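You operate a simulated robot arm through the tools that you are given. There is no shell and no other tool.

You run a simulated robot arm. Do the job below in one go: nothing can be reset, and whatever is moved stays where it is left.

TASK
Oil both joints of the slide stuck in the red clamp and jack it loose.
Fine: stand it in the slide rack; pale-tip red brush and flat oil tin, brush back first; jack knob down again. Set down upright: pale-tip red brush.

It is judged by the outcome, as a careful person would: the job done as asked, and still so three seconds after it is handed in. It fails if anything else is knocked over, pushed out of place, dropped, spilled or broken.

THE ROBOT
A 7-joint arm with a three-finger gripper, fixed in place. Base frame: the origin is on the floor under the middle of its stand, x ahead of it, y to its left, z up; the work surface is at about z = 0.88. Units: m, rad, N and s.
It reaches about 1.342 m from its shoulder. Its first joint turns from -2.897 to 2.897 rad. Payload 2.69 kg.
The tool frame sits at the grasp point between the pads (the TCP): z along the fingers, y along the line on which they close. The tips reach 0.03 m beyond it. The gripper opens to 0.128 m; its body begins 0.117 m behind the TCP.
Orientation is that of the tool frame in the base frame, as a unit quaternion [x, y, z, w]. With the fingers straight down and closing along the base's y, the tool's x points along the base's -x, its y along +y and its z along -z.

THE INTERFACE
- The arm moves only by the tool apply_moves. Its argument "moves" is a list of rows, each an object of numbers (a shift or turn left out is 0, a gripper value left out holds the last): "x", "y", "z": the shift along the base's x, y, z in m; "ax", "ay", "az": the turn, a rotation vector about the base's x, y, z in rad; "claw": the gripper command, from -1 (fully open) to 1 (shut), values between in proportion. In form: [{"x": .., "y": .., "z": .., "ax": .., "ay": .., "az": .., "claw": ..}, ...]. A call has 1 to 20 rows; each row shifts and turns the commanded pose from where the row before left it. Rows are played at 5 a second. More than 0.05 m and 0.15 rad between two rows, or a gripper value outside its range, and nothing of the call is played. A pose out of reach is approached as far as the arm can. The call stops where the force on the tool passes 50 N (or 10 N more than at its start, if that is more) or the arm is blocked; 0.2 s more then pass. Each finger travels about 0.127 m/s and halts on what it meets, pressing with about 36 N; the grip force reading is that of the motor and also rises with nothing between the fingers. The clock runs only during rows and for 0.2 s after the last one: add rows that do not move to give the fingers time. The reply holds the time, the measured pose of the TCP, the force on the tool along the base axes, the opening and the grip force, in the units named above and with some noise, with the torque about the TCP (base axes, N m) and any sound that the robot's microphone picked up.
- Cameras (640 x 400 px; columns grow to the right, rows downward): "scene" is fixed at [0.2225, -0.65, 1.5491]; the picture's right is [0.66, -0.75, 0.00], its down [-0.46, -0.40, -0.79] and it looks along [0.60, 0.52, -0.61] (base axes); focal length 304 px, centre (320, 200). "wrist" rides on the gripper at [0.058, 0.054, -0.131] in the tool frame; the picture's right is [-0.68, 0.74, 0.00], its down [-0.62, -0.57, -0.55] and it looks along [-0.40, -0.37, 0.84] (tool axes); focal length 234 px, centre (320, 200). There is no depth. A picture from a camera that has moved, and an enlarged one, comes with that camera's place and axes in the base frame and with its lens.
- snapshot(camera): a new picture of that camera. No time passes.
- slide_trunk(by): moves the trunk up (or, below 0, down) by that many m; the arm rides with it, the base frame stays. It gives what a move gives, with no picture.
- zoom(camera, box): a new picture of the part [left, top, right, bottom] of that camera's present view, enlarged. No time passes.
- finish_job(): hands the job in; it is judged then, once.

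Nothing tells you positions but the pictures and the camera data. Unless the task says otherwise, let go and move clear before handing in.

The tools are called after ">>>" as name(argument=value, ...) on one line, values as JSON. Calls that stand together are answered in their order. apply_moves: Moves the arm, as the interface text tells. Its arguments: {"type":"object","properties":{"moves":{"type":"array","items":{"type":"object","properties":{"x":{"type":"number"},"y":{"type":"number"},"z":{"type":"number"},"ax":{"type":"number"},"ay":{"type":"number"},"az":{"type":"number"},"claw":{"type":"number"}}}}},"required":["moves"]} The other tools are called the same way: slide_trunk (by) moves the trunk up or down; snapshot (camera) takes a picture; zoom (camera, box) takes an enlarged picture of a part of a camera's view; finish_job () hands the job in.

At the start:

```text
time: 0.0
eef_pos: [0.5723, -0.0597, 1.3102]
ee_rot: [0.0, 1.0, 0.001, 0.0]
wrist_force: [-0.4, 0.3, -0.3]
torque: [-0.02, -0.01, 0.01]
gripper_width: 0.128
finger_force: 0.1
trunk travel left (down, up): [-0.15, 0.2]
```

scene: 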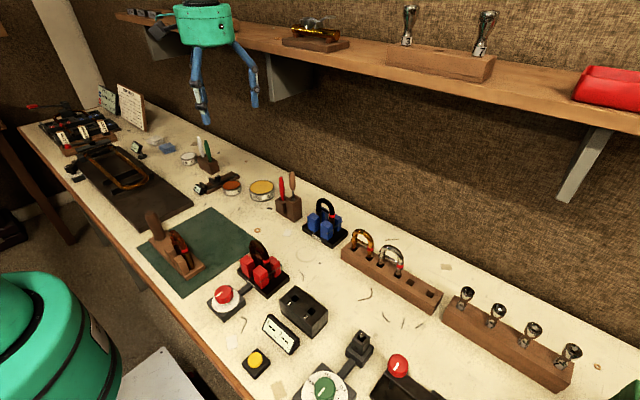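
wrist: 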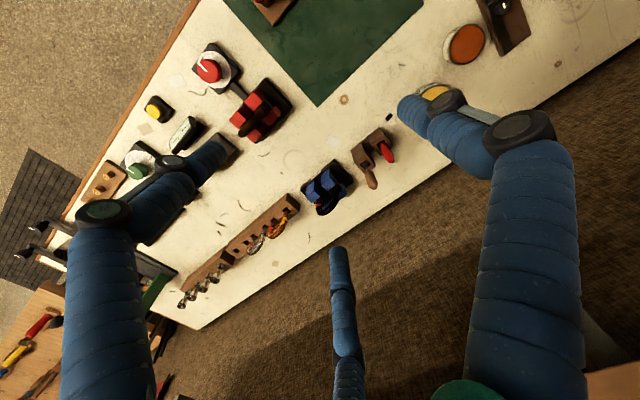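

I see a long bench with a red clamp holding a dark slide, a jack knob (red) beside it, brushes in a wooden holder, oil tins, and a slide rack. I'll zoom in to identify each before moving.

>>> zoom(camera="scene", box=[190, 220, 350, 320])

>>> zoom(camera="scene", box=[180, 120, 340, 220])

>>> zoom(camera="scene", box=[290, 180, 450, 280])

>>> zoom(camera="scene", box=[230, 300, 470, 400])

>>> zoom(camera="scene", box=[20, 70, 220, 200])

```text
4.00 times, centred on (270, 270) of scene
camera zoom: at [0.2225, -0.65, 1.5491], right [0.66, -0.75, 0.0], down [-0.46, -0.4, -0.79], along [0.6, 0.52, -0.61], focal length 1216 px, centre (520, -80)
```

zoom: 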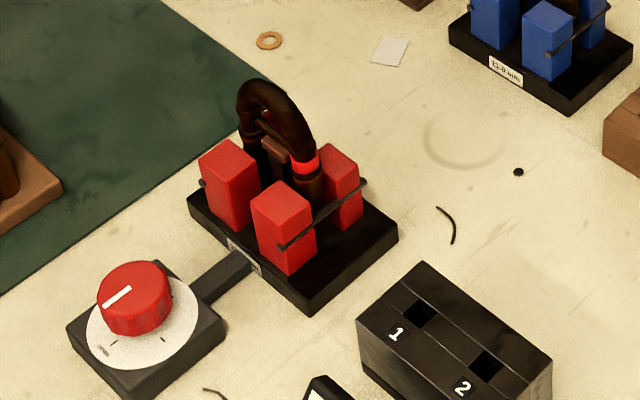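

```text
4.00 times, centred on (260, 170) of scene
camera zoom: at [0.2225, -0.65, 1.5491], right [0.66, -0.75, 0.0], down [-0.46, -0.4, -0.79], along [0.6, 0.52, -0.61], focal length 1216 px, centre (560, 320)
```

zoom: 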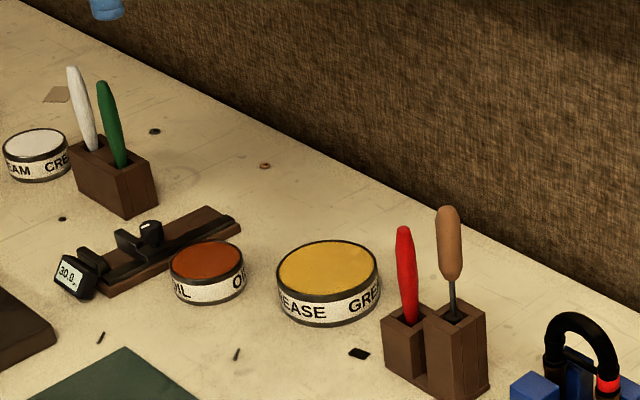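

```text
4.00 times, centred on (370, 230) of scene
camera zoom: at [0.2225, -0.65, 1.5491], right [0.66, -0.75, 0.0], down [-0.46, -0.4, -0.79], along [0.6, 0.52, -0.61], focal length 1216 px, centre (120, 80)
```

zoom: 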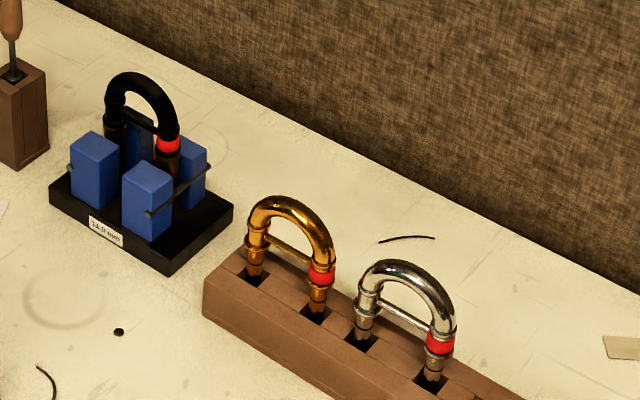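

```text
2.67 times, centred on (350, 350) of scene
camera zoom: at [0.2225, -0.65, 1.5491], right [0.66, -0.75, 0.0], down [-0.46, -0.4, -0.79], along [0.6, 0.52, -0.61], focal length 811 px, centre (240, -200)
```

zoom: 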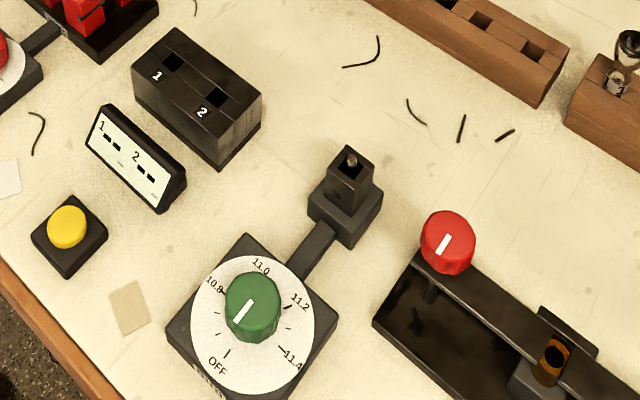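

```text
3.08 times, centred on (120, 135) of scene
camera zoom: at [0.2225, -0.65, 1.5491], right [0.66, -0.75, 0.0], down [-0.46, -0.4, -0.79], along [0.6, 0.52, -0.61], focal length 935 px, centre (935, 400)
```

zoom: 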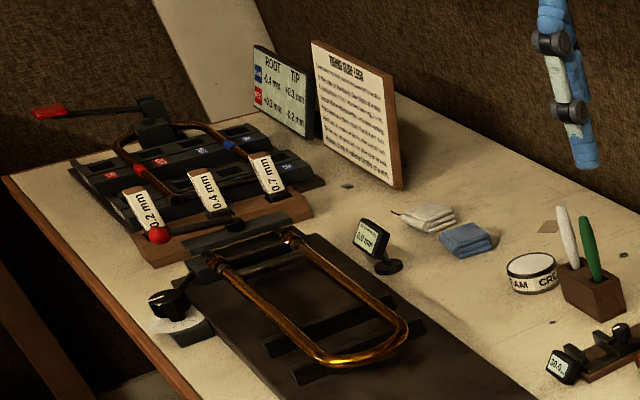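

The red clamp with its slide is around (0.51, -0.20), the jack knob at (0.41, -0.18), the red brush block at (0.76, -0.05) and the orange OIL tin at (0.70, 0.20). Before going closer, I'll look at the wrist view details and the notice cards.

>>> zoom(camera="wrist", box=[300, 70, 460, 230])

>>> zoom(camera="wrist", box=[180, 40, 320, 160])

>>> zoom(camera="scene", box=[90, 75, 160, 140])

>>> zoom(camera="scene", box=[265, 165, 315, 225])

>>> zoom(camera="scene", box=[200, 230, 300, 330])

```text
2.50 times, centred on (380, 150) of wrist
camera zoom: at [0.5126, -0.0057, 1.4413], right [0.68, 0.74, 0.0], down [0.62, -0.57, 0.55], along [0.4, -0.37, -0.84], focal length 585 px, centre (170, 325)
```

zoom: 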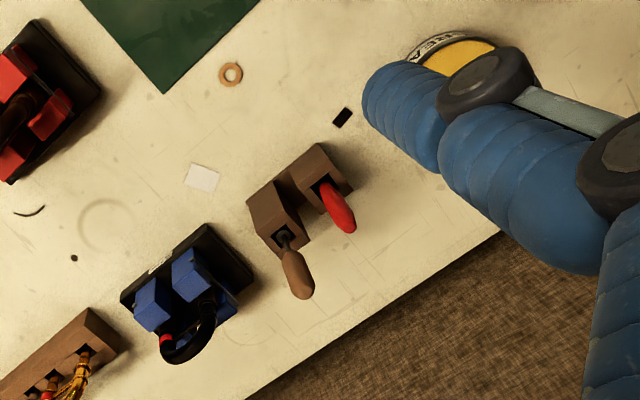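

```text
3.33 times, centred on (250, 100) of wrist
camera zoom: at [0.5126, -0.0057, 1.4413], right [0.68, 0.74, 0.0], down [0.62, -0.57, 0.55], along [0.4, -0.37, -0.84], focal length 781 px, centre (553, 533)
```

zoom: 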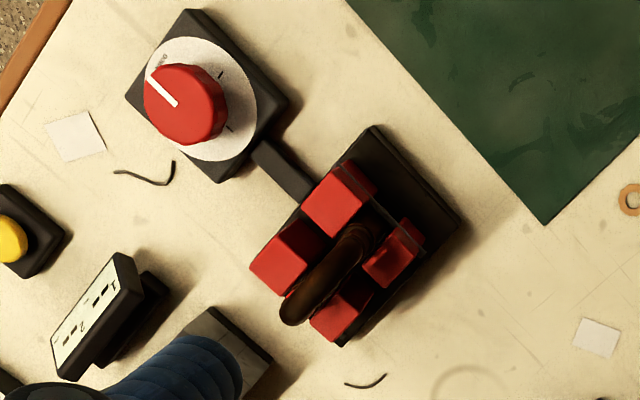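

```text
6.15 times, centred on (125, 108) of scene
camera zoom: at [0.2225, -0.65, 1.5491], right [0.66, -0.75, 0.0], down [-0.46, -0.4, -0.79], along [0.6, 0.52, -0.61], focal length 1871 px, centre (1520, 769)
```

zoom: 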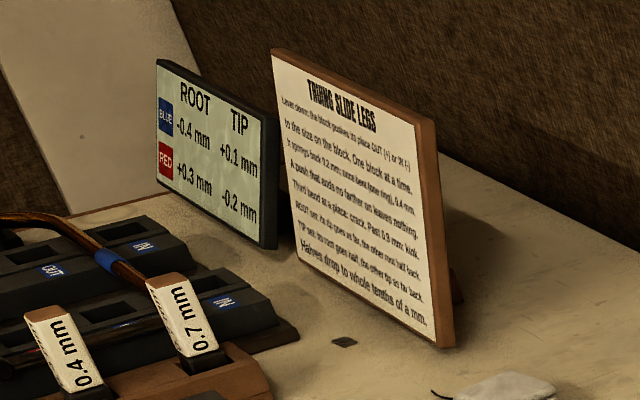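

```text
6.67 times, centred on (290, 195) of scene
camera zoom: at [0.2225, -0.65, 1.5491], right [0.66, -0.75, 0.0], down [-0.46, -0.4, -0.79], along [0.6, 0.52, -0.61], focal length 2026 px, centre (520, 233)
```

zoom: 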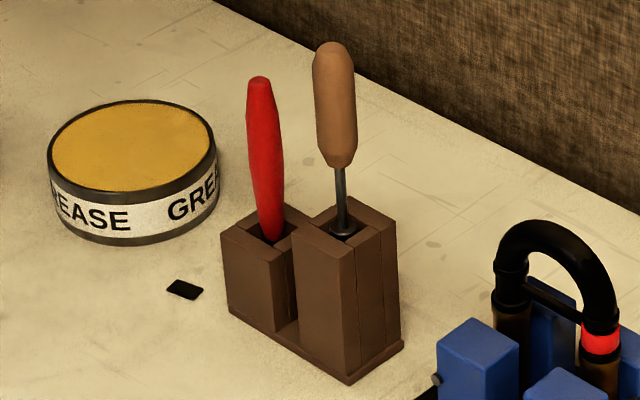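

```text
4.00 times, centred on (250, 280) of scene
camera zoom: at [0.2225, -0.65, 1.5491], right [0.66, -0.75, 0.0], down [-0.46, -0.4, -0.79], along [0.6, 0.52, -0.61], focal length 1216 px, centre (600, -120)
```

zoom: 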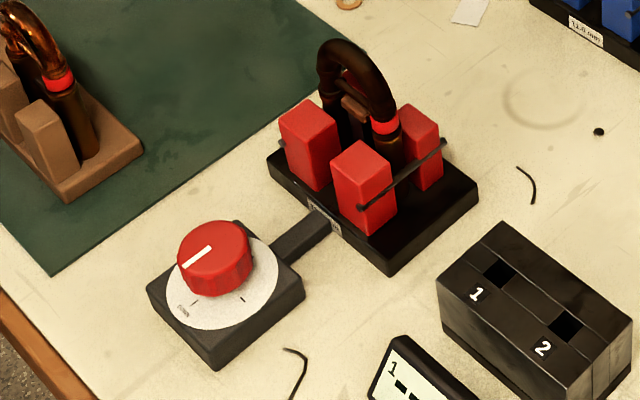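

The knob dial reads "DOWN" near the pointer and only one red brush is visible, standing in the low half of the block. I'll test-close the gripper in free air to learn how the three fingers meet.

>>> apply_moves(moves=[{"claw": 0.6}, {"claw": 0.6}, {"claw": 0.6}, {"claw": 0.6}, {"claw": 0.6}])

>>> snapshot(camera="wrist")

>>> apply_moves(moves=[{"claw": 1}, {"claw": 1}, {"claw": 1}, {"claw": 1}, {"claw": 1}])

>>> snapshot(camera="wrist")

>>> zoom(camera="scene", box=[150, 0, 300, 130])

```text
time: 1.2
eef_pos: [0.5723, -0.0604, 1.31]
ee_rot: [0.0, 1.0, 0.0, 0.0]
wrist_force: [-0.6, -0.8, 0.4]
torque: [-0.02, 0.02, -0.01]
gripper_width: 0.0257
finger_force: 0.0
trunk travel left (down, up): [-0.15, 0.2]
```

```text
taken
camera wrist: at [0.5126, -0.0057, 1.4413], right [0.68, 0.74, 0.0], down [0.62, -0.57, 0.55], along [0.4, -0.37, -0.84], focal length 234 px, centre (320, 200)
```

wrist: 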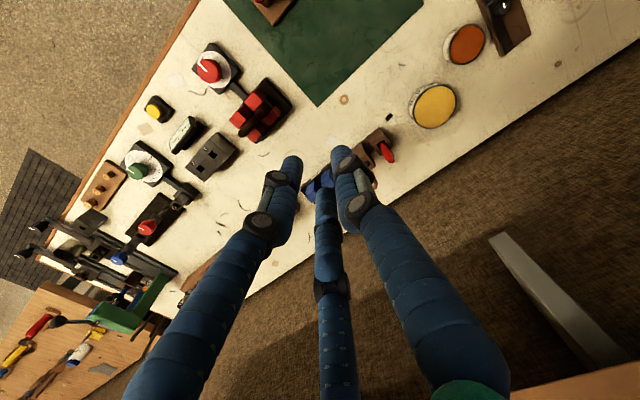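

```text
time: 2.4
eef_pos: [0.5716, -0.0598, 1.3111]
ee_rot: [0.0, 1.0, 0.0, 0.0]
wrist_force: [-0.1, 0.6, 0.4]
torque: [-0.01, 0.03, -0.01]
gripper_width: 0.0022
finger_force: 31.5
trunk travel left (down, up): [-0.15, 0.2]
```

```text
taken
camera wrist: at [0.5126, -0.0057, 1.4413], right [0.68, 0.74, 0.0], down [0.62, -0.57, 0.55], along [0.4, -0.37, -0.84], focal length 234 px, centre (320, 200)
```

wrist: 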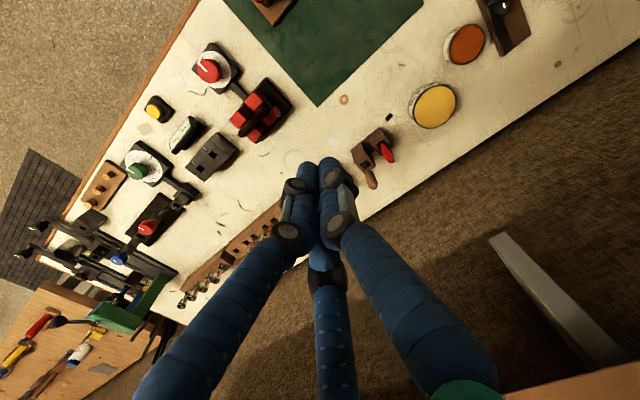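

```text
3.08 times, centred on (225, 65) of scene
camera zoom: at [0.2225, -0.65, 1.5491], right [0.66, -0.75, 0.0], down [-0.46, -0.4, -0.79], along [0.6, 0.52, -0.61], focal length 935 px, centre (612, 615)
```

zoom: 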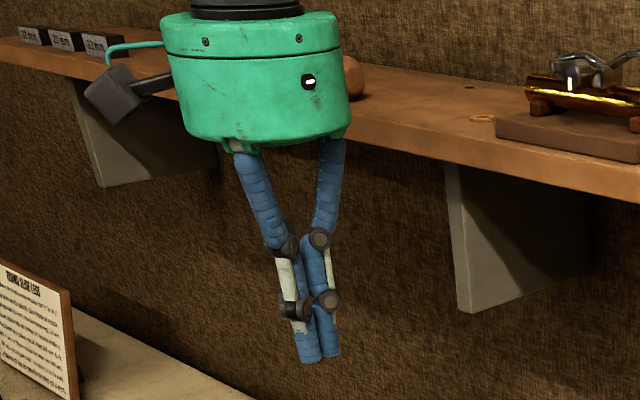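

The fingers close as a three-jaw chuck (one on +y, the others at 120°), converging on the TCP. I'll open and move the wrist camera closer to the red clamp for detail.

>>> apply_moves(moves=[{"claw": -1, "z": -0.04}, {"z": -0.04, "y": -0.015}, {"z": -0.04, "y": -0.015}, {"z": -0.03, "y": -0.015}, {}])

>>> snapshot(camera="wrist")

```text
time: 3.6
eef_pos: [0.5722, -0.1061, 1.1599]
ee_rot: [0.0, 1.0, 0.0, 0.0]
wrist_force: [0.1, 0.6, -0.5]
torque: [0.03, -0.02, -0.03]
gripper_width: 0.1279
finger_force: 0.1
trunk travel left (down, up): [-0.15, 0.2]
```

```text
taken
camera wrist: at [0.5134, -0.0521, 1.2911], right [0.68, 0.74, 0.0], down [0.62, -0.57, 0.55], along [0.4, -0.37, -0.84], focal length 234 px, centre (320, 200)
```

wrist: 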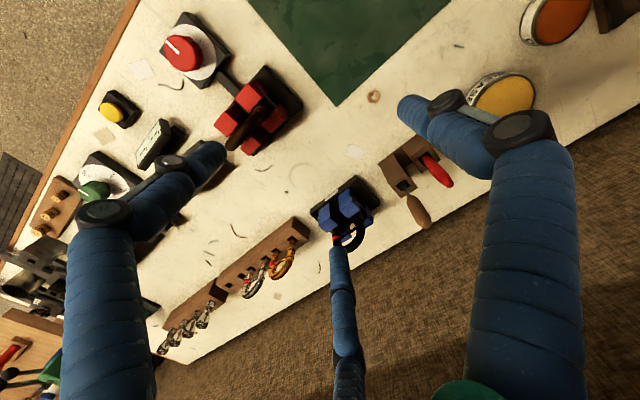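

>>> zoom(camera="wrist", box=[150, 0, 310, 170])

>>> zoom(camera="wrist", box=[370, 120, 480, 240])

>>> zoom(camera="wrist", box=[140, 180, 340, 360])

```text
2.35 times, centred on (230, 85) of wrist
camera zoom: at [0.5134, -0.0521, 1.2911], right [0.68, 0.74, 0.0], down [0.62, -0.57, 0.55], along [0.4, -0.37, -0.84], focal length 551 px, centre (532, 471)
```

zoom: 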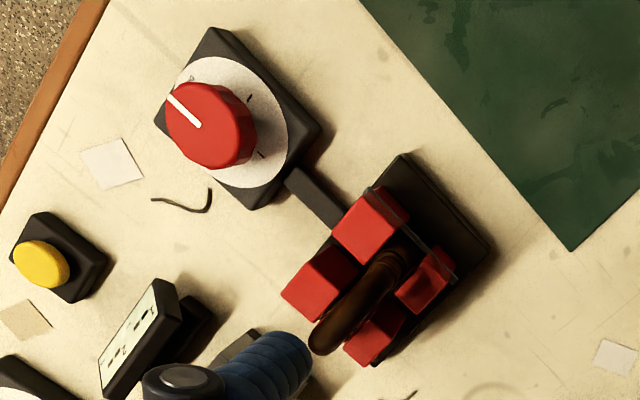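

```text
3.33 times, centred on (425, 180) of wrist
camera zoom: at [0.5134, -0.0521, 1.2911], right [0.68, 0.74, 0.0], down [0.62, -0.57, 0.55], along [0.4, -0.37, -0.84], focal length 781 px, centre (-30, 267)
```

zoom: 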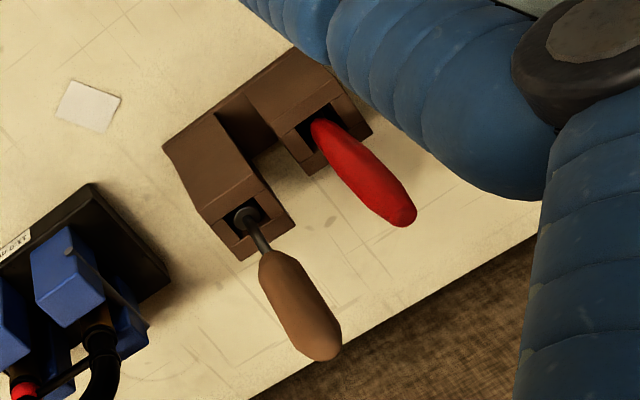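

```text
2.22 times, centred on (240, 270) of wrist
camera zoom: at [0.5134, -0.0521, 1.2911], right [0.68, 0.74, 0.0], down [0.62, -0.57, 0.55], along [0.4, -0.37, -0.84], focal length 520 px, centre (498, 44)
```

zoom: 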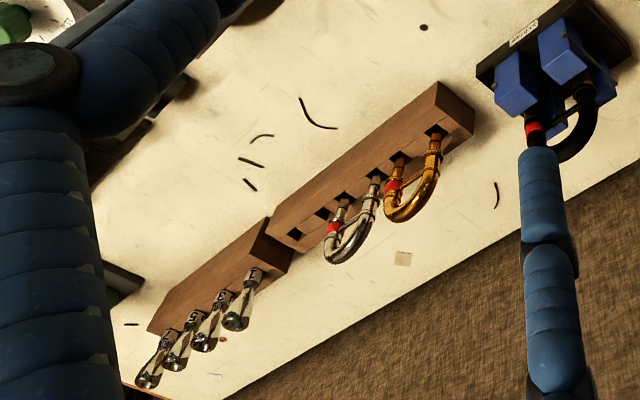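

Zoom seems to be truly re-rendered, so I can zoom tightly on the knob dial, clamp joints and labels.

>>> zoom(camera="scene", box=[205, 280, 250, 320])

>>> zoom(camera="scene", box=[235, 235, 290, 300])

>>> zoom(camera="wrist", box=[155, 10, 215, 60])

>>> zoom(camera="wrist", box=[215, 60, 300, 160])

>>> zoom(camera="scene", box=[340, 220, 450, 310])

>>> zoom(camera="scene", box=[190, 165, 290, 215])

```text
10.00 times, centred on (228, 300) of scene
camera zoom: at [0.2225, -0.65, 1.5491], right [0.66, -0.75, 0.0], down [-0.46, -0.4, -0.79], along [0.6, 0.52, -0.61], focal length 3040 px, centre (1245, -800)
```

zoom: 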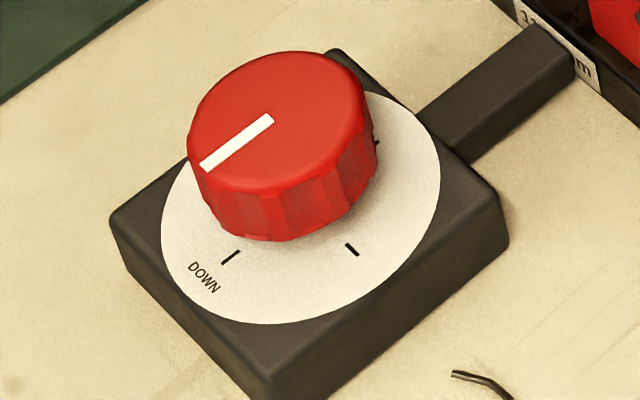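

```text
6.15 times, centred on (262, 268) of scene
camera zoom: at [0.2225, -0.65, 1.5491], right [0.66, -0.75, 0.0], down [-0.46, -0.4, -0.79], along [0.6, 0.52, -0.61], focal length 1871 px, centre (674, -215)
```

zoom: 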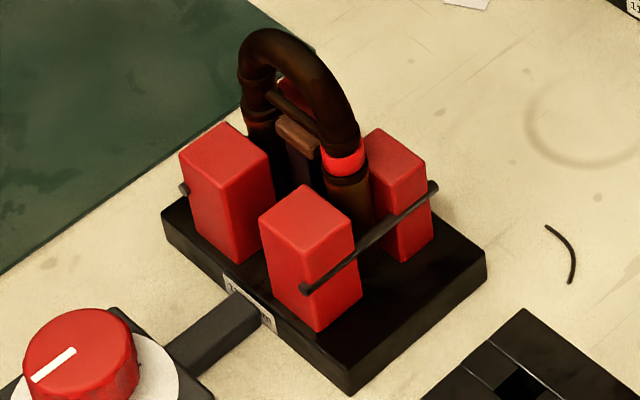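

```text
8.00 times, centred on (185, 35) of wrist
camera zoom: at [0.5134, -0.0521, 1.2911], right [0.68, 0.74, 0.0], down [0.62, -0.57, 0.55], along [0.4, -0.37, -0.84], focal length 1873 px, centre (1400, 1520)
```

zoom: 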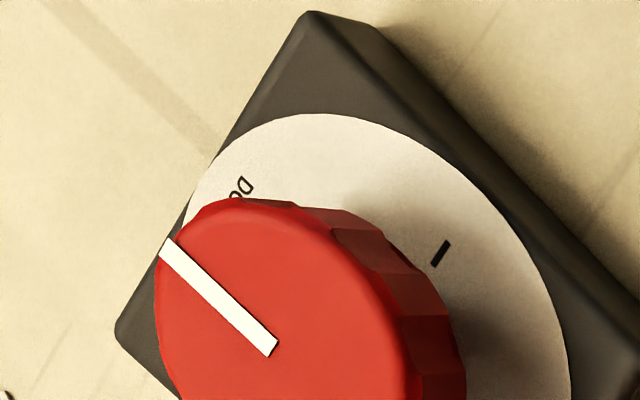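

```text
4.00 times, centred on (258, 110) of wrist
camera zoom: at [0.5134, -0.0521, 1.2911], right [0.68, 0.74, 0.0], down [0.62, -0.57, 0.55], along [0.4, -0.37, -0.84], focal length 937 px, centre (570, 560)
```

zoom: 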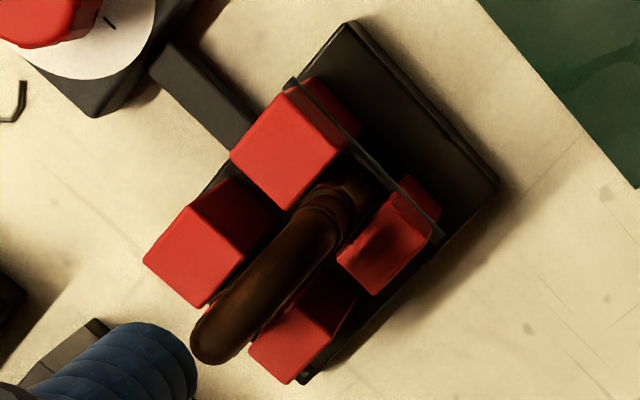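

```text
4.44 times, centred on (395, 265) of scene
camera zoom: at [0.2225, -0.65, 1.5491], right [0.66, -0.75, 0.0], down [-0.46, -0.4, -0.79], along [0.6, 0.52, -0.61], focal length 1351 px, centre (-13, -89)
```

zoom: 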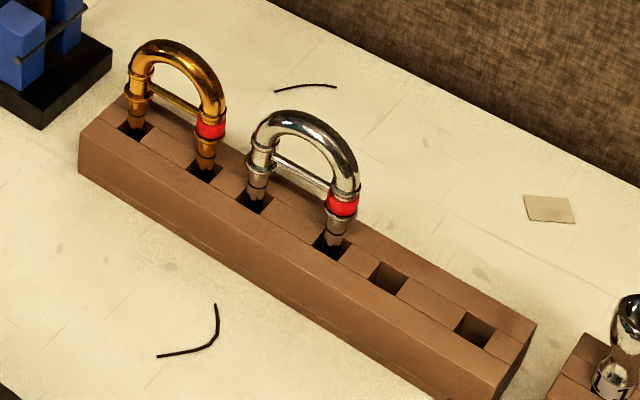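

```text
6.40 times, centred on (240, 190) of scene
camera zoom: at [0.2225, -0.65, 1.5491], right [0.66, -0.75, 0.0], down [-0.46, -0.4, -0.79], along [0.6, 0.52, -0.61], focal length 1946 px, centre (832, 264)
```

zoom: 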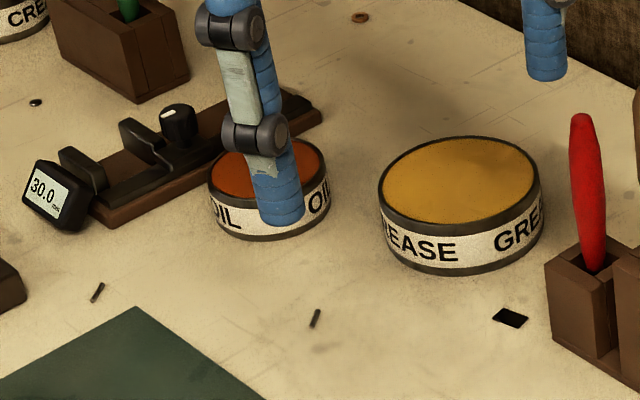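

The pointer is at DOWN now (pointing to -x), with ticks every 90°; the joints sit at the tops of the tubes between the red blocks, about z = 0.945. I'll check the shelf overhead clearance and the oil tin before reaching for the brush.

>>> snapshot(camera="scene")

>>> zoom(camera="scene", box=[110, 0, 340, 130])

>>> zoom(camera="wrist", box=[480, 0, 640, 100])

>>> zoom(camera="wrist", box=[480, 280, 640, 400])

```text
taken
```

scene: 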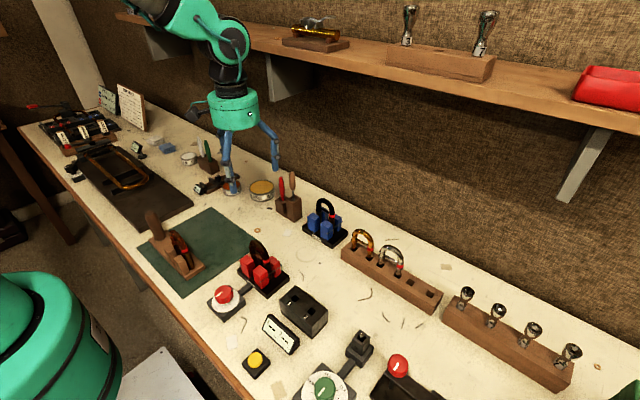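

```text
2.78 times, centred on (225, 65) of scene
camera zoom: at [0.2225, -0.65, 1.5491], right [0.66, -0.75, 0.0], down [-0.46, -0.4, -0.79], along [0.6, 0.52, -0.61], focal length 846 px, centre (584, 576)
```

zoom: 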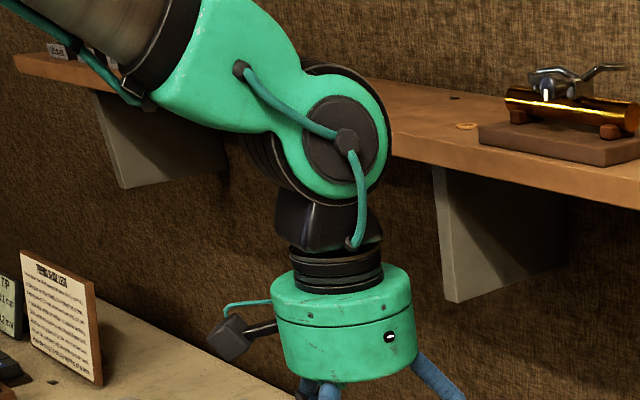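

```text
4.00 times, centred on (560, 50) of wrist
camera zoom: at [0.5134, -0.0521, 1.2911], right [0.68, 0.74, 0.0], down [0.62, -0.57, 0.55], along [0.4, -0.37, -0.84], focal length 937 px, centre (-640, 800)
```

zoom: 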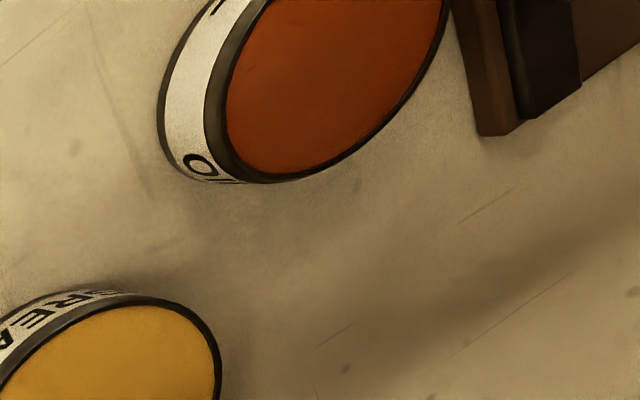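

```text
3.33 times, centred on (560, 340) of wrist
camera zoom: at [0.5134, -0.0521, 1.2911], right [0.68, 0.74, 0.0], down [0.62, -0.57, 0.55], along [0.4, -0.37, -0.84], focal length 781 px, centre (-480, -267)
```

zoom: 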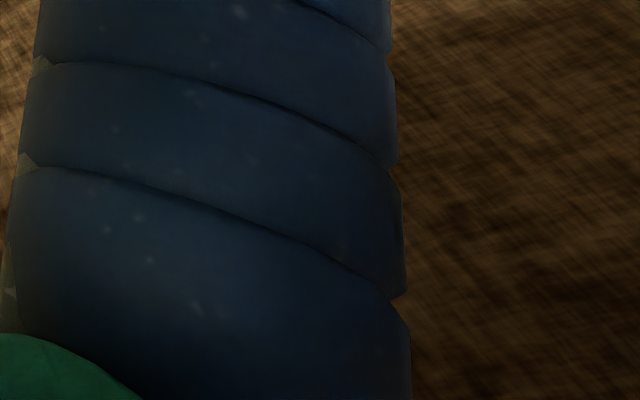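

The wrist's big joint would foul the shelf (edge about x = 0.79, z = 1.37) if I went straight down at the brush block, so I'll lean the hand back about 0.3 rad toward the robot. Next I move to a look position near the brush.

>>> apply_moves(moves=[{"x": 0.02, "y": 0.024, "ay": -0.1}, {"x": 0.02, "y": 0.024, "ay": -0.1}, {"x": 0.02, "y": 0.024, "ay": -0.1}, {}])

>>> snapshot(camera="wrist")

>>> snapshot(camera="scene")

```text
time: 4.6
eef_pos: [0.6336, -0.0326, 1.1622]
ee_rot: [0.0, 0.989, 0.0, 0.15]
wrist_force: [0.3, -0.3, -0.5]
torque: [-0.04, 0.04, -0.02]
gripper_width: 0.1279
finger_force: 0.1
trunk travel left (down, up): [-0.15, 0.2]
```

```text
taken
camera wrist: at [0.5383, 0.0209, 1.27], right [0.65, 0.74, 0.2], down [0.43, -0.57, 0.71], along [0.63, -0.37, -0.68], focal length 234 px, centre (320, 200)
```

wrist: 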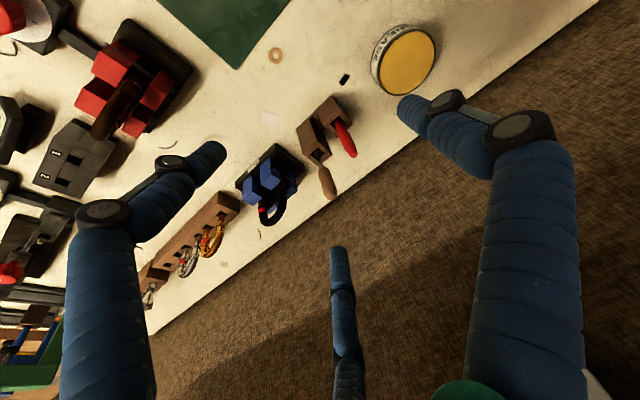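

```text
taken
```

scene: 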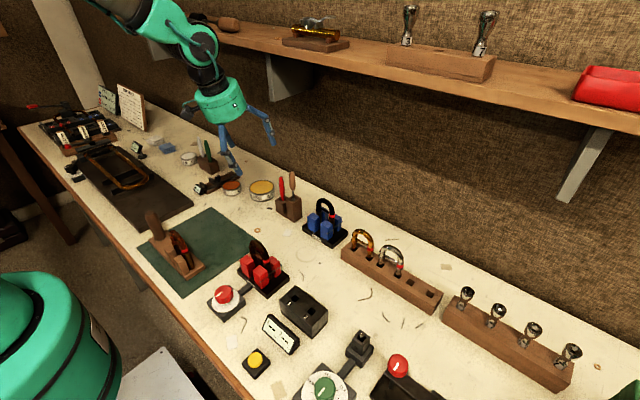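

>>> zoom(camera="wrist", box=[290, 80, 380, 210])

>>> zoom(camera="scene", box=[270, 165, 310, 225])

>>> zoom(camera="scene", box=[90, 0, 300, 180])

```text
3.08 times, centred on (335, 145) of wrist
camera zoom: at [0.5383, 0.0209, 1.27], right [0.65, 0.74, 0.2], down [0.43, -0.57, 0.71], along [0.63, -0.37, -0.68], focal length 720 px, centre (274, 369)
```

zoom: 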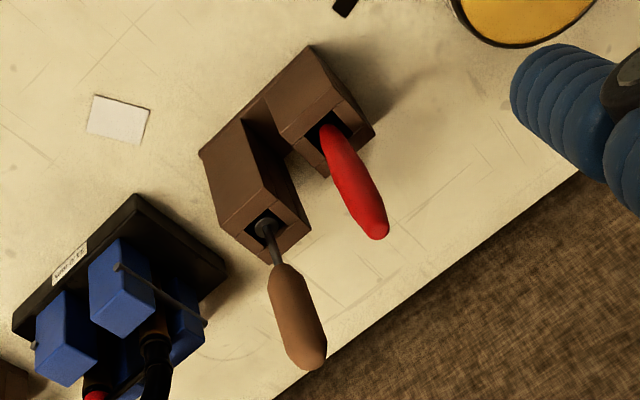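

```text
6.67 times, centred on (290, 195) of scene
camera zoom: at [0.2225, -0.65, 1.5491], right [0.66, -0.75, 0.0], down [-0.46, -0.4, -0.79], along [0.6, 0.52, -0.61], focal length 2026 px, centre (520, 233)
```

zoom: 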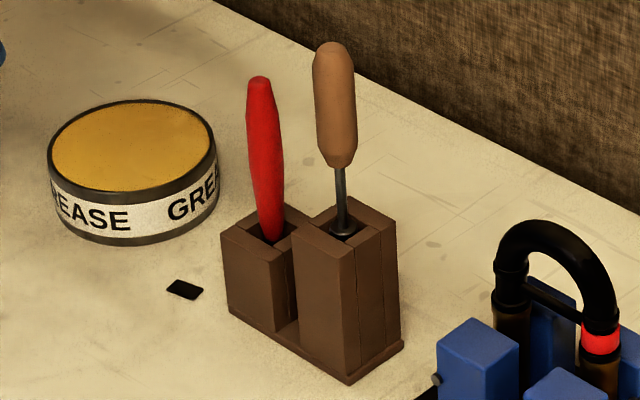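

```text
2.22 times, centred on (195, 90) of scene
camera zoom: at [0.2225, -0.65, 1.5491], right [0.66, -0.75, 0.0], down [-0.46, -0.4, -0.79], along [0.6, 0.52, -0.61], focal length 676 px, centre (598, 444)
```

zoom: 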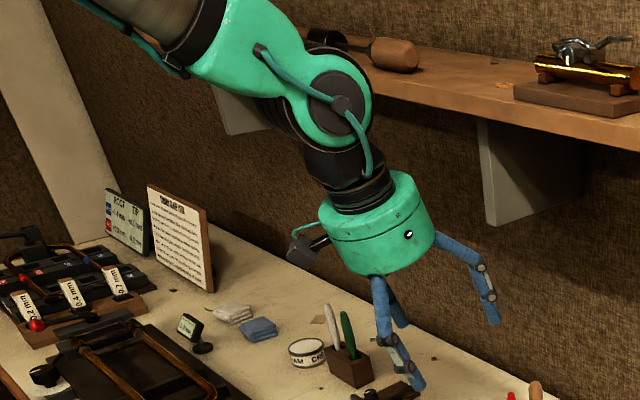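

Triangulating from both cameras, the brush stands at about (0.747, -0.028) with its handle top at z ≈ 1.02 and the slot top at z ≈ 0.924; the tan tool is 0.055 m to its right. I'll half-close the fingers and move to a pre-grasp along the tilted tool axis.

>>> apply_moves(moves=[{"x": 0.028, "y": 0.002, "z": -0.026, "claw": 0.06}, {"x": 0.028, "y": 0.002, "z": -0.026}, {"x": 0.027, "y": 0.001, "z": -0.026}, {}, {}])

>>> snapshot(camera="wrist")

>>> zoom(camera="scene", box=[180, 20, 340, 230])

```text
time: 5.8
eef_pos: [0.714, -0.0281, 1.0861]
ee_rot: [0.0, 0.989, 0.001, 0.15]
wrist_force: [0.2, -0.3, 0.5]
torque: [-0.03, 0.0, 0.02]
gripper_width: 0.0602
finger_force: 0.0
trunk travel left (down, up): [-0.15, 0.2]
```

```text
taken
camera wrist: at [0.619, 0.0253, 1.1931], right [0.65, 0.74, 0.2], down [0.43, -0.57, 0.71], along [0.63, -0.37, -0.68], focal length 234 px, centre (320, 200)
```

wrist: 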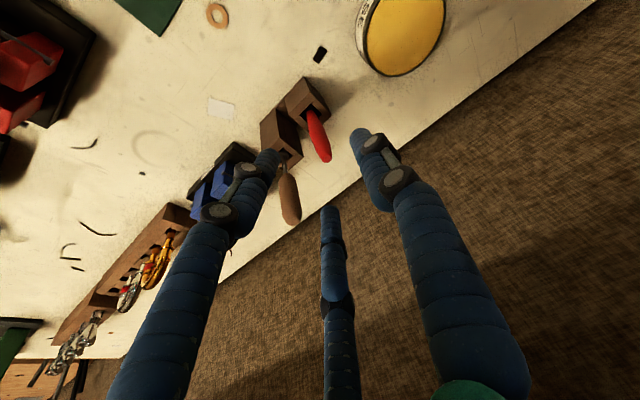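

```text
1.90 times, centred on (260, 125) of scene
camera zoom: at [0.2225, -0.65, 1.5491], right [0.66, -0.75, 0.0], down [-0.46, -0.4, -0.79], along [0.6, 0.52, -0.61], focal length 579 px, centre (434, 343)
```

zoom: 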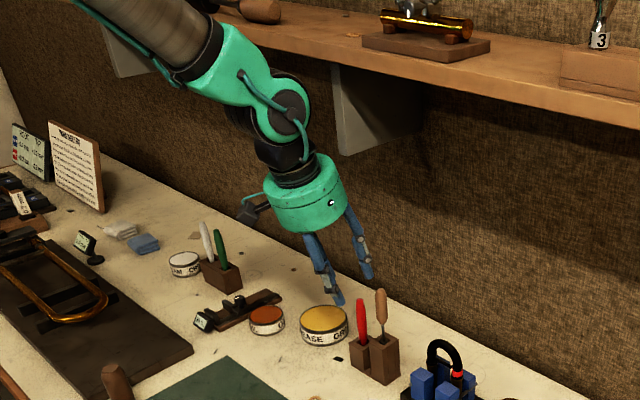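

>>> zoom(camera="wrist", box=[250, 70, 370, 240])

>>> zoom(camera="scene", box=[240, 110, 320, 220])

```text
2.35 times, centred on (310, 155) of wrist
camera zoom: at [0.619, 0.0253, 1.1931], right [0.65, 0.74, 0.2], down [0.43, -0.57, 0.71], along [0.63, -0.37, -0.68], focal length 551 px, centre (344, 306)
```

zoom: 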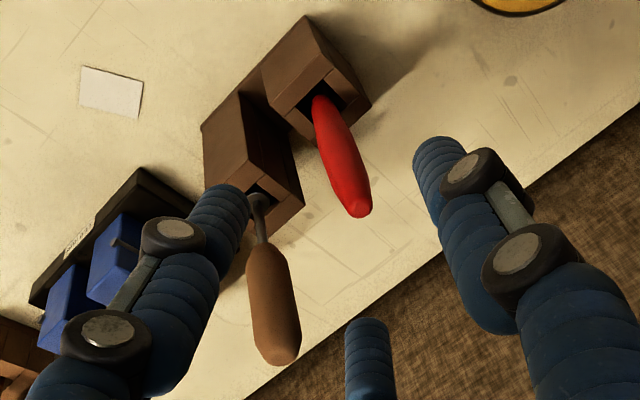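

```text
3.64 times, centred on (280, 165) of scene
camera zoom: at [0.2225, -0.65, 1.5491], right [0.66, -0.75, 0.0], down [-0.46, -0.4, -0.79], along [0.6, 0.52, -0.61], focal length 1105 px, centre (466, 327)
```

zoom: 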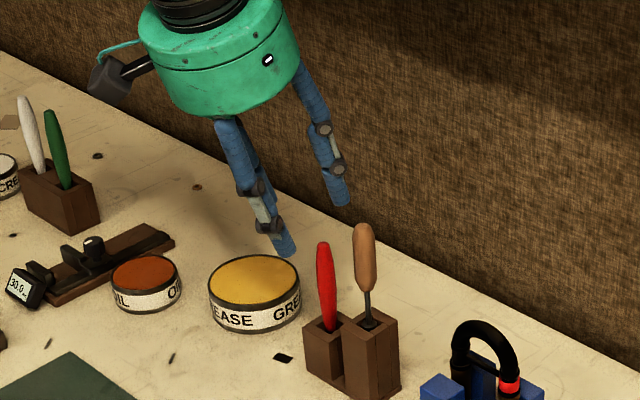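

The brush handle lines up between the three fingertips. I'll descend along the tool axis to grasp it mid-handle, then check before closing.

>>> apply_moves(moves=[{"x": 0.008, "z": -0.025}, {"x": 0.008, "z": -0.025, "y": -0.001}, {"x": 0.008, "z": -0.024}, {}])

>>> zoom(camera="wrist", box=[240, 80, 400, 240])

>>> zoom(camera="scene", box=[240, 110, 340, 220])

```text
time: 6.8
eef_pos: [0.7396, -0.0288, 1.008]
ee_rot: [0.0, 0.989, 0.0, 0.15]
wrist_force: [-0.3, -0.6, -0.1]
torque: [-0.02, 0.04, -0.01]
gripper_width: 0.0603
finger_force: 0.2
trunk travel left (down, up): [-0.15, 0.2]
```

```text
2.50 times, centred on (320, 160) of wrist
camera zoom: at [0.6446, 0.0248, 1.1165], right [0.65, 0.74, 0.2], down [0.43, -0.57, 0.71], along [0.63, -0.37, -0.68], focal length 585 px, centre (320, 300)
```

zoom: 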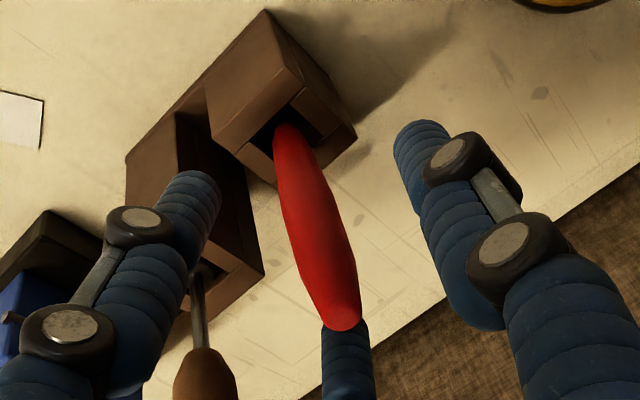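

```text
3.64 times, centred on (290, 165) of scene
camera zoom: at [0.2225, -0.65, 1.5491], right [0.66, -0.75, 0.0], down [-0.46, -0.4, -0.79], along [0.6, 0.52, -0.61], focal length 1105 px, centre (429, 327)
```

zoom: 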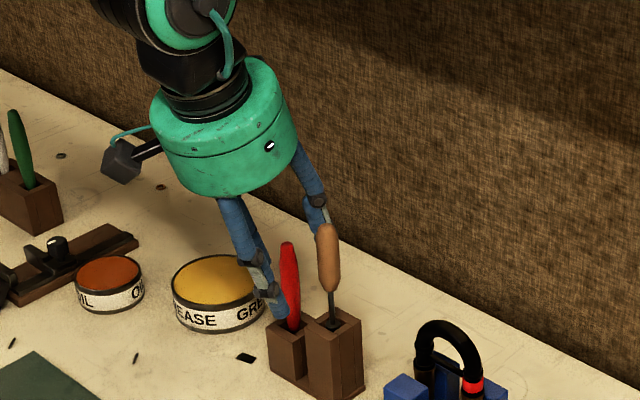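

>>> apply_moves(moves=[{"x": 0.0074, "y": -0.001, "z": -0.023}, {"claw": 0.4}, {"claw": 0.7}, {"claw": 1}, {"claw": 1}, {"claw": 1}])

>>> zoom(camera="wrist", box=[240, 80, 400, 240])

>>> zoom(camera="scene", box=[240, 110, 340, 220])

```text
time: 8.2
eef_pos: [0.7453, -0.0298, 0.9852]
ee_rot: [0.0, 0.989, -0.001, 0.15]
wrist_force: [1.2, -0.2, 0.9]
torque: [-0.01, 0.05, -0.02]
gripper_width: 0.0205
finger_force: 36.1
trunk travel left (down, up): [-0.15, 0.2]
```

```text
2.50 times, centred on (320, 160) of wrist
camera zoom: at [0.6506, 0.0244, 1.0927], right [0.65, 0.74, 0.2], down [0.43, -0.57, 0.71], along [0.63, -0.37, -0.68], focal length 585 px, centre (320, 300)
```

zoom: 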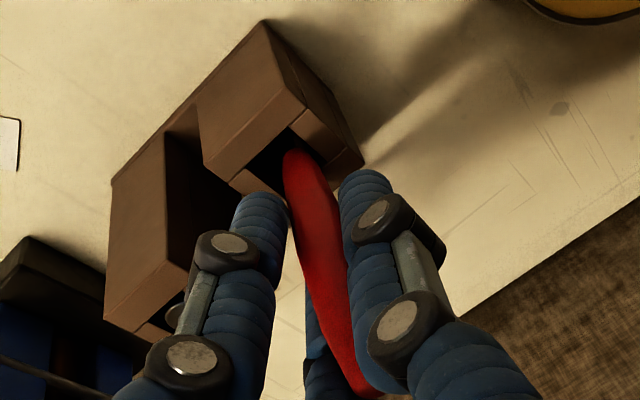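

```text
3.64 times, centred on (290, 165) of scene
camera zoom: at [0.2225, -0.65, 1.5491], right [0.66, -0.75, 0.0], down [-0.46, -0.4, -0.79], along [0.6, 0.52, -0.61], focal length 1105 px, centre (429, 327)
```

zoom: 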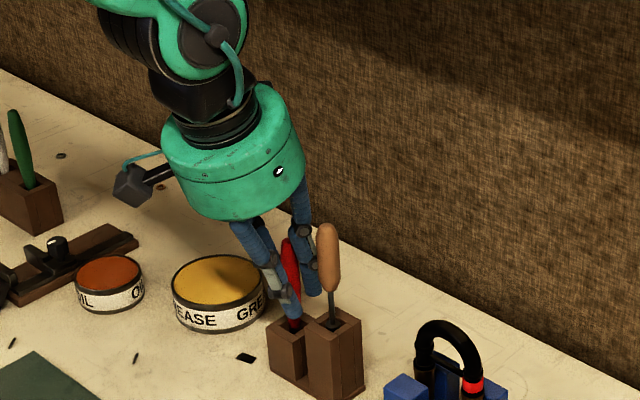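

Gripped at width 0.0205 with 36 N. I'll lift straight up slowly and check that the brush comes along.

>>> apply_moves(moves=[{"z": 0.012}, {"z": 0.015}, {"z": 0.015}, {"z": 0.015}, {"z": 0.02}, {}])

>>> zoom(camera="scene", box=[240, 100, 340, 220])

>>> zoom(camera="wrist", box=[240, 80, 400, 240])

```text
time: 9.6
eef_pos: [0.745, -0.0306, 1.0648]
ee_rot: [0.0, 0.989, 0.0, 0.149]
wrist_force: [-1.0, -1.1, 0.6]
torque: [-0.02, 0.01, 0.05]
gripper_width: 0.0205
finger_force: 36.1
trunk travel left (down, up): [-0.15, 0.2]
```

```text
3.33 times, centred on (290, 160) of scene
camera zoom: at [0.2225, -0.65, 1.5491], right [0.66, -0.75, 0.0], down [-0.46, -0.4, -0.79], along [0.6, 0.52, -0.61], focal length 1013 px, centre (420, 333)
```

zoom: 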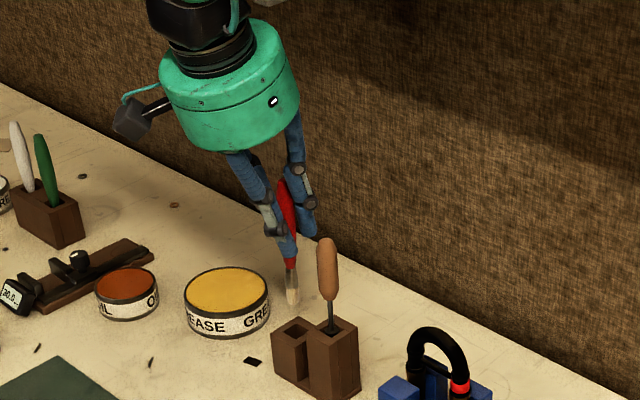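

```text
2.50 times, centred on (320, 160) of wrist
camera zoom: at [0.65, 0.0242, 1.1718], right [0.65, 0.74, 0.2], down [0.43, -0.57, 0.71], along [0.63, -0.37, -0.68], focal length 585 px, centre (320, 300)
```

zoom: 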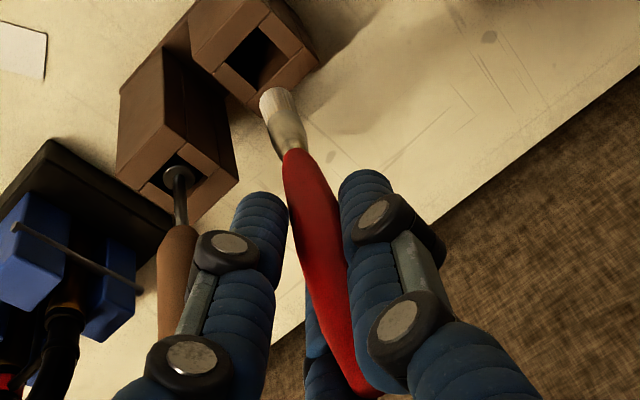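

The brush has pale bristles and hangs vertically, with its tip about 0.10 m below the TCP. Next I carry it over the flat OIL tin, around (0.70, 0.20).

>>> apply_moves(moves=[{"x": -0.008, "y": 0.03, "z": 0.005}, {"x": -0.008, "y": 0.04}, {"x": -0.008, "y": 0.04}, {"x": -0.008, "y": 0.04}, {"x": -0.008, "y": 0.04}, {"x": -0.006, "y": 0.035}, {}])

>>> snapshot(camera="wrist")

>>> zoom(camera="scene", box=[180, 90, 300, 220])

```text
time: 11.2
eef_pos: [0.6981, 0.2, 1.0666]
ee_rot: [0.0, 0.989, -0.001, 0.15]
wrist_force: [0.1, -0.8, 0.2]
torque: [-0.04, 0.0, -0.01]
gripper_width: 0.0203
finger_force: 36.2
trunk travel left (down, up): [-0.15, 0.2]
```

```text
taken
camera wrist: at [0.603, 0.254, 1.1751], right [0.65, 0.74, 0.2], down [0.43, -0.57, 0.71], along [0.63, -0.37, -0.68], focal length 234 px, centre (320, 200)
```

wrist: 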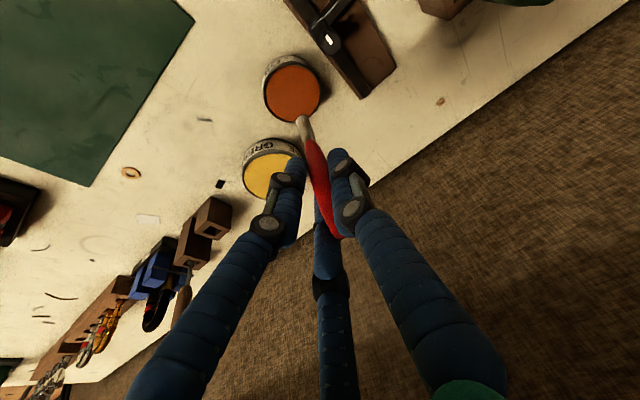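

```text
3.08 times, centred on (240, 155) of scene
camera zoom: at [0.2225, -0.65, 1.5491], right [0.66, -0.75, 0.0], down [-0.46, -0.4, -0.79], along [0.6, 0.52, -0.61], focal length 935 px, centre (566, 338)
```

zoom: 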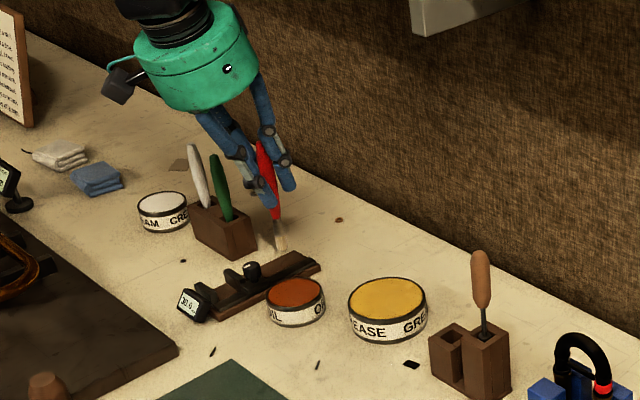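

The brush tip is at about (0.700, 0.203, 0.967), right over the oil surface (0.70, 0.202, 0.903). I'll lower it gently and watch the force.

>>> apply_moves(moves=[{"z": -0.02}, {"z": -0.02}, {"z": -0.012}, {"z": -0.004}, {}])

>>> zoom(camera="scene", box=[205, 150, 265, 210])

>>> zoom(camera="wrist", box=[240, 40, 380, 160])

```text
time: 12.4
eef_pos: [0.6995, 0.196, 1.012]
ee_rot: [0.0, 0.989, -0.001, 0.149]
wrist_force: [-0.2, -0.2, 0.0]
torque: [0.01, -0.03, 0.0]
gripper_width: 0.02
finger_force: 36.4
trunk travel left (down, up): [-0.15, 0.2]
```

```text
6.67 times, centred on (235, 180) of scene
camera zoom: at [0.2225, -0.65, 1.5491], right [0.66, -0.75, 0.0], down [-0.46, -0.4, -0.79], along [0.6, 0.52, -0.61], focal length 2026 px, centre (887, 333)
```

zoom: 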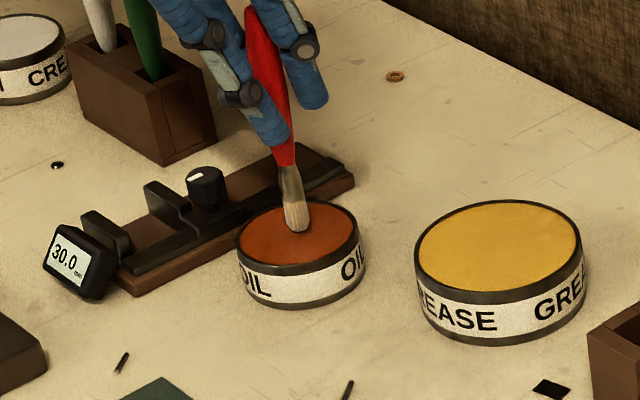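

```text
3.33 times, centred on (310, 100) of wrist
camera zoom: at [0.6052, 0.2503, 1.1193], right [0.65, 0.74, 0.2], down [0.43, -0.57, 0.71], along [0.63, -0.37, -0.68], focal length 781 px, centre (353, 533)
```

zoom: 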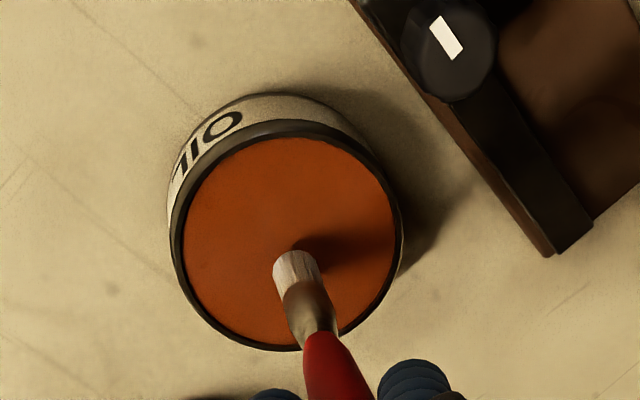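

>>> apply_moves(moves=[{"z": -0.004}, {"z": -0.004}, {"z": -0.004}, {}])

>>> zoom(camera="scene", box=[205, 150, 265, 210])

>>> zoom(camera="wrist", box=[240, 40, 380, 160])

```text
time: 13.4
eef_pos: [0.7003, 0.1967, 1.0024]
ee_rot: [0.0, 0.988, 0.002, 0.153]
wrist_force: [2.8, -2.4, 32.8]
torque: [-0.18, -0.28, 0.02]
gripper_width: 0.0205
finger_force: 36.3
trunk travel left (down, up): [-0.15, 0.2]
```

```text
6.67 times, centred on (235, 180) of scene
camera zoom: at [0.2225, -0.65, 1.5491], right [0.66, -0.75, 0.0], down [-0.46, -0.4, -0.79], along [0.6, 0.52, -0.61], focal length 2026 px, centre (887, 333)
```

zoom: 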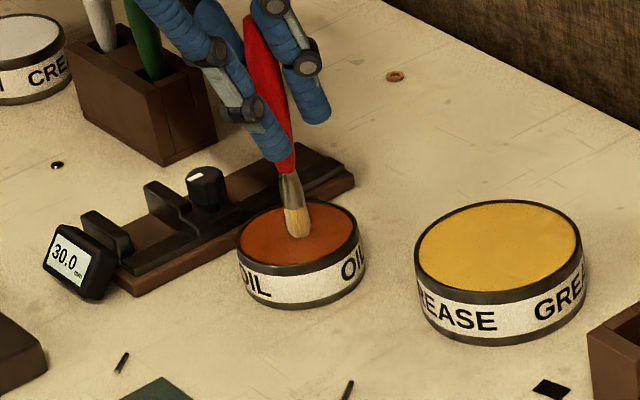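

```text
3.33 times, centred on (310, 100) of wrist
camera zoom: at [0.6041, 0.2499, 1.1099], right [0.65, 0.74, 0.2], down [0.42, -0.57, 0.71], along [0.64, -0.37, -0.68], focal length 781 px, centre (353, 533)
```

zoom: 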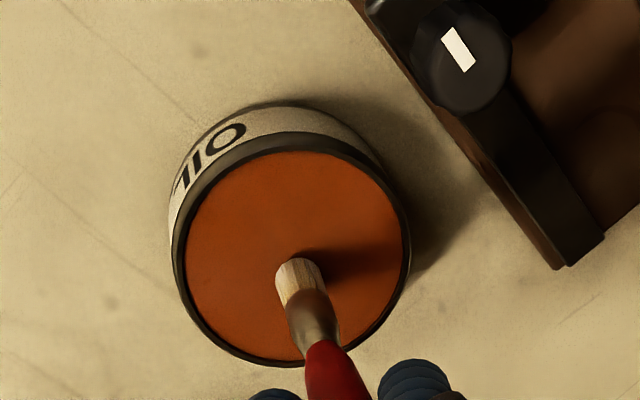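

The tip touched the oil surface (33 N upward), and the bristles now look tinted. I'll back off at once and check the tip and tin.

>>> apply_moves(moves=[{"z": 0.01}, {"z": 0.02}, {"z": 0.025}, {}])

>>> zoom(camera="scene", box=[205, 140, 265, 200])

>>> zoom(camera="wrist", box=[240, 60, 400, 240])

```text
time: 14.4
eef_pos: [0.6984, 0.193, 1.055]
ee_rot: [0.001, 0.989, 0.0, 0.149]
wrist_force: [-0.4, 0.0, -0.4]
torque: [0.03, -0.03, -0.01]
gripper_width: 0.0205
finger_force: 35.9
trunk travel left (down, up): [-0.15, 0.2]
```

```text
6.67 times, centred on (235, 170) of scene
camera zoom: at [0.2225, -0.65, 1.5491], right [0.66, -0.75, 0.0], down [-0.46, -0.4, -0.79], along [0.6, 0.52, -0.61], focal length 2026 px, centre (887, 400)
```

zoom: 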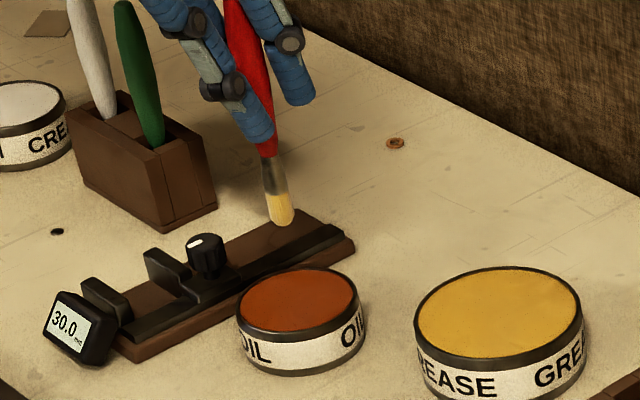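

```text
2.22 times, centred on (320, 150) of wrist
camera zoom: at [0.6031, 0.2471, 1.1636], right [0.65, 0.74, 0.2], down [0.43, -0.57, 0.71], along [0.63, -0.37, -0.68], focal length 520 px, centre (320, 311)
```

zoom: 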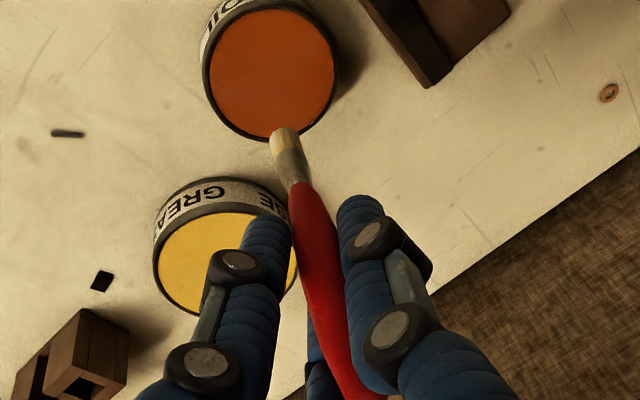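

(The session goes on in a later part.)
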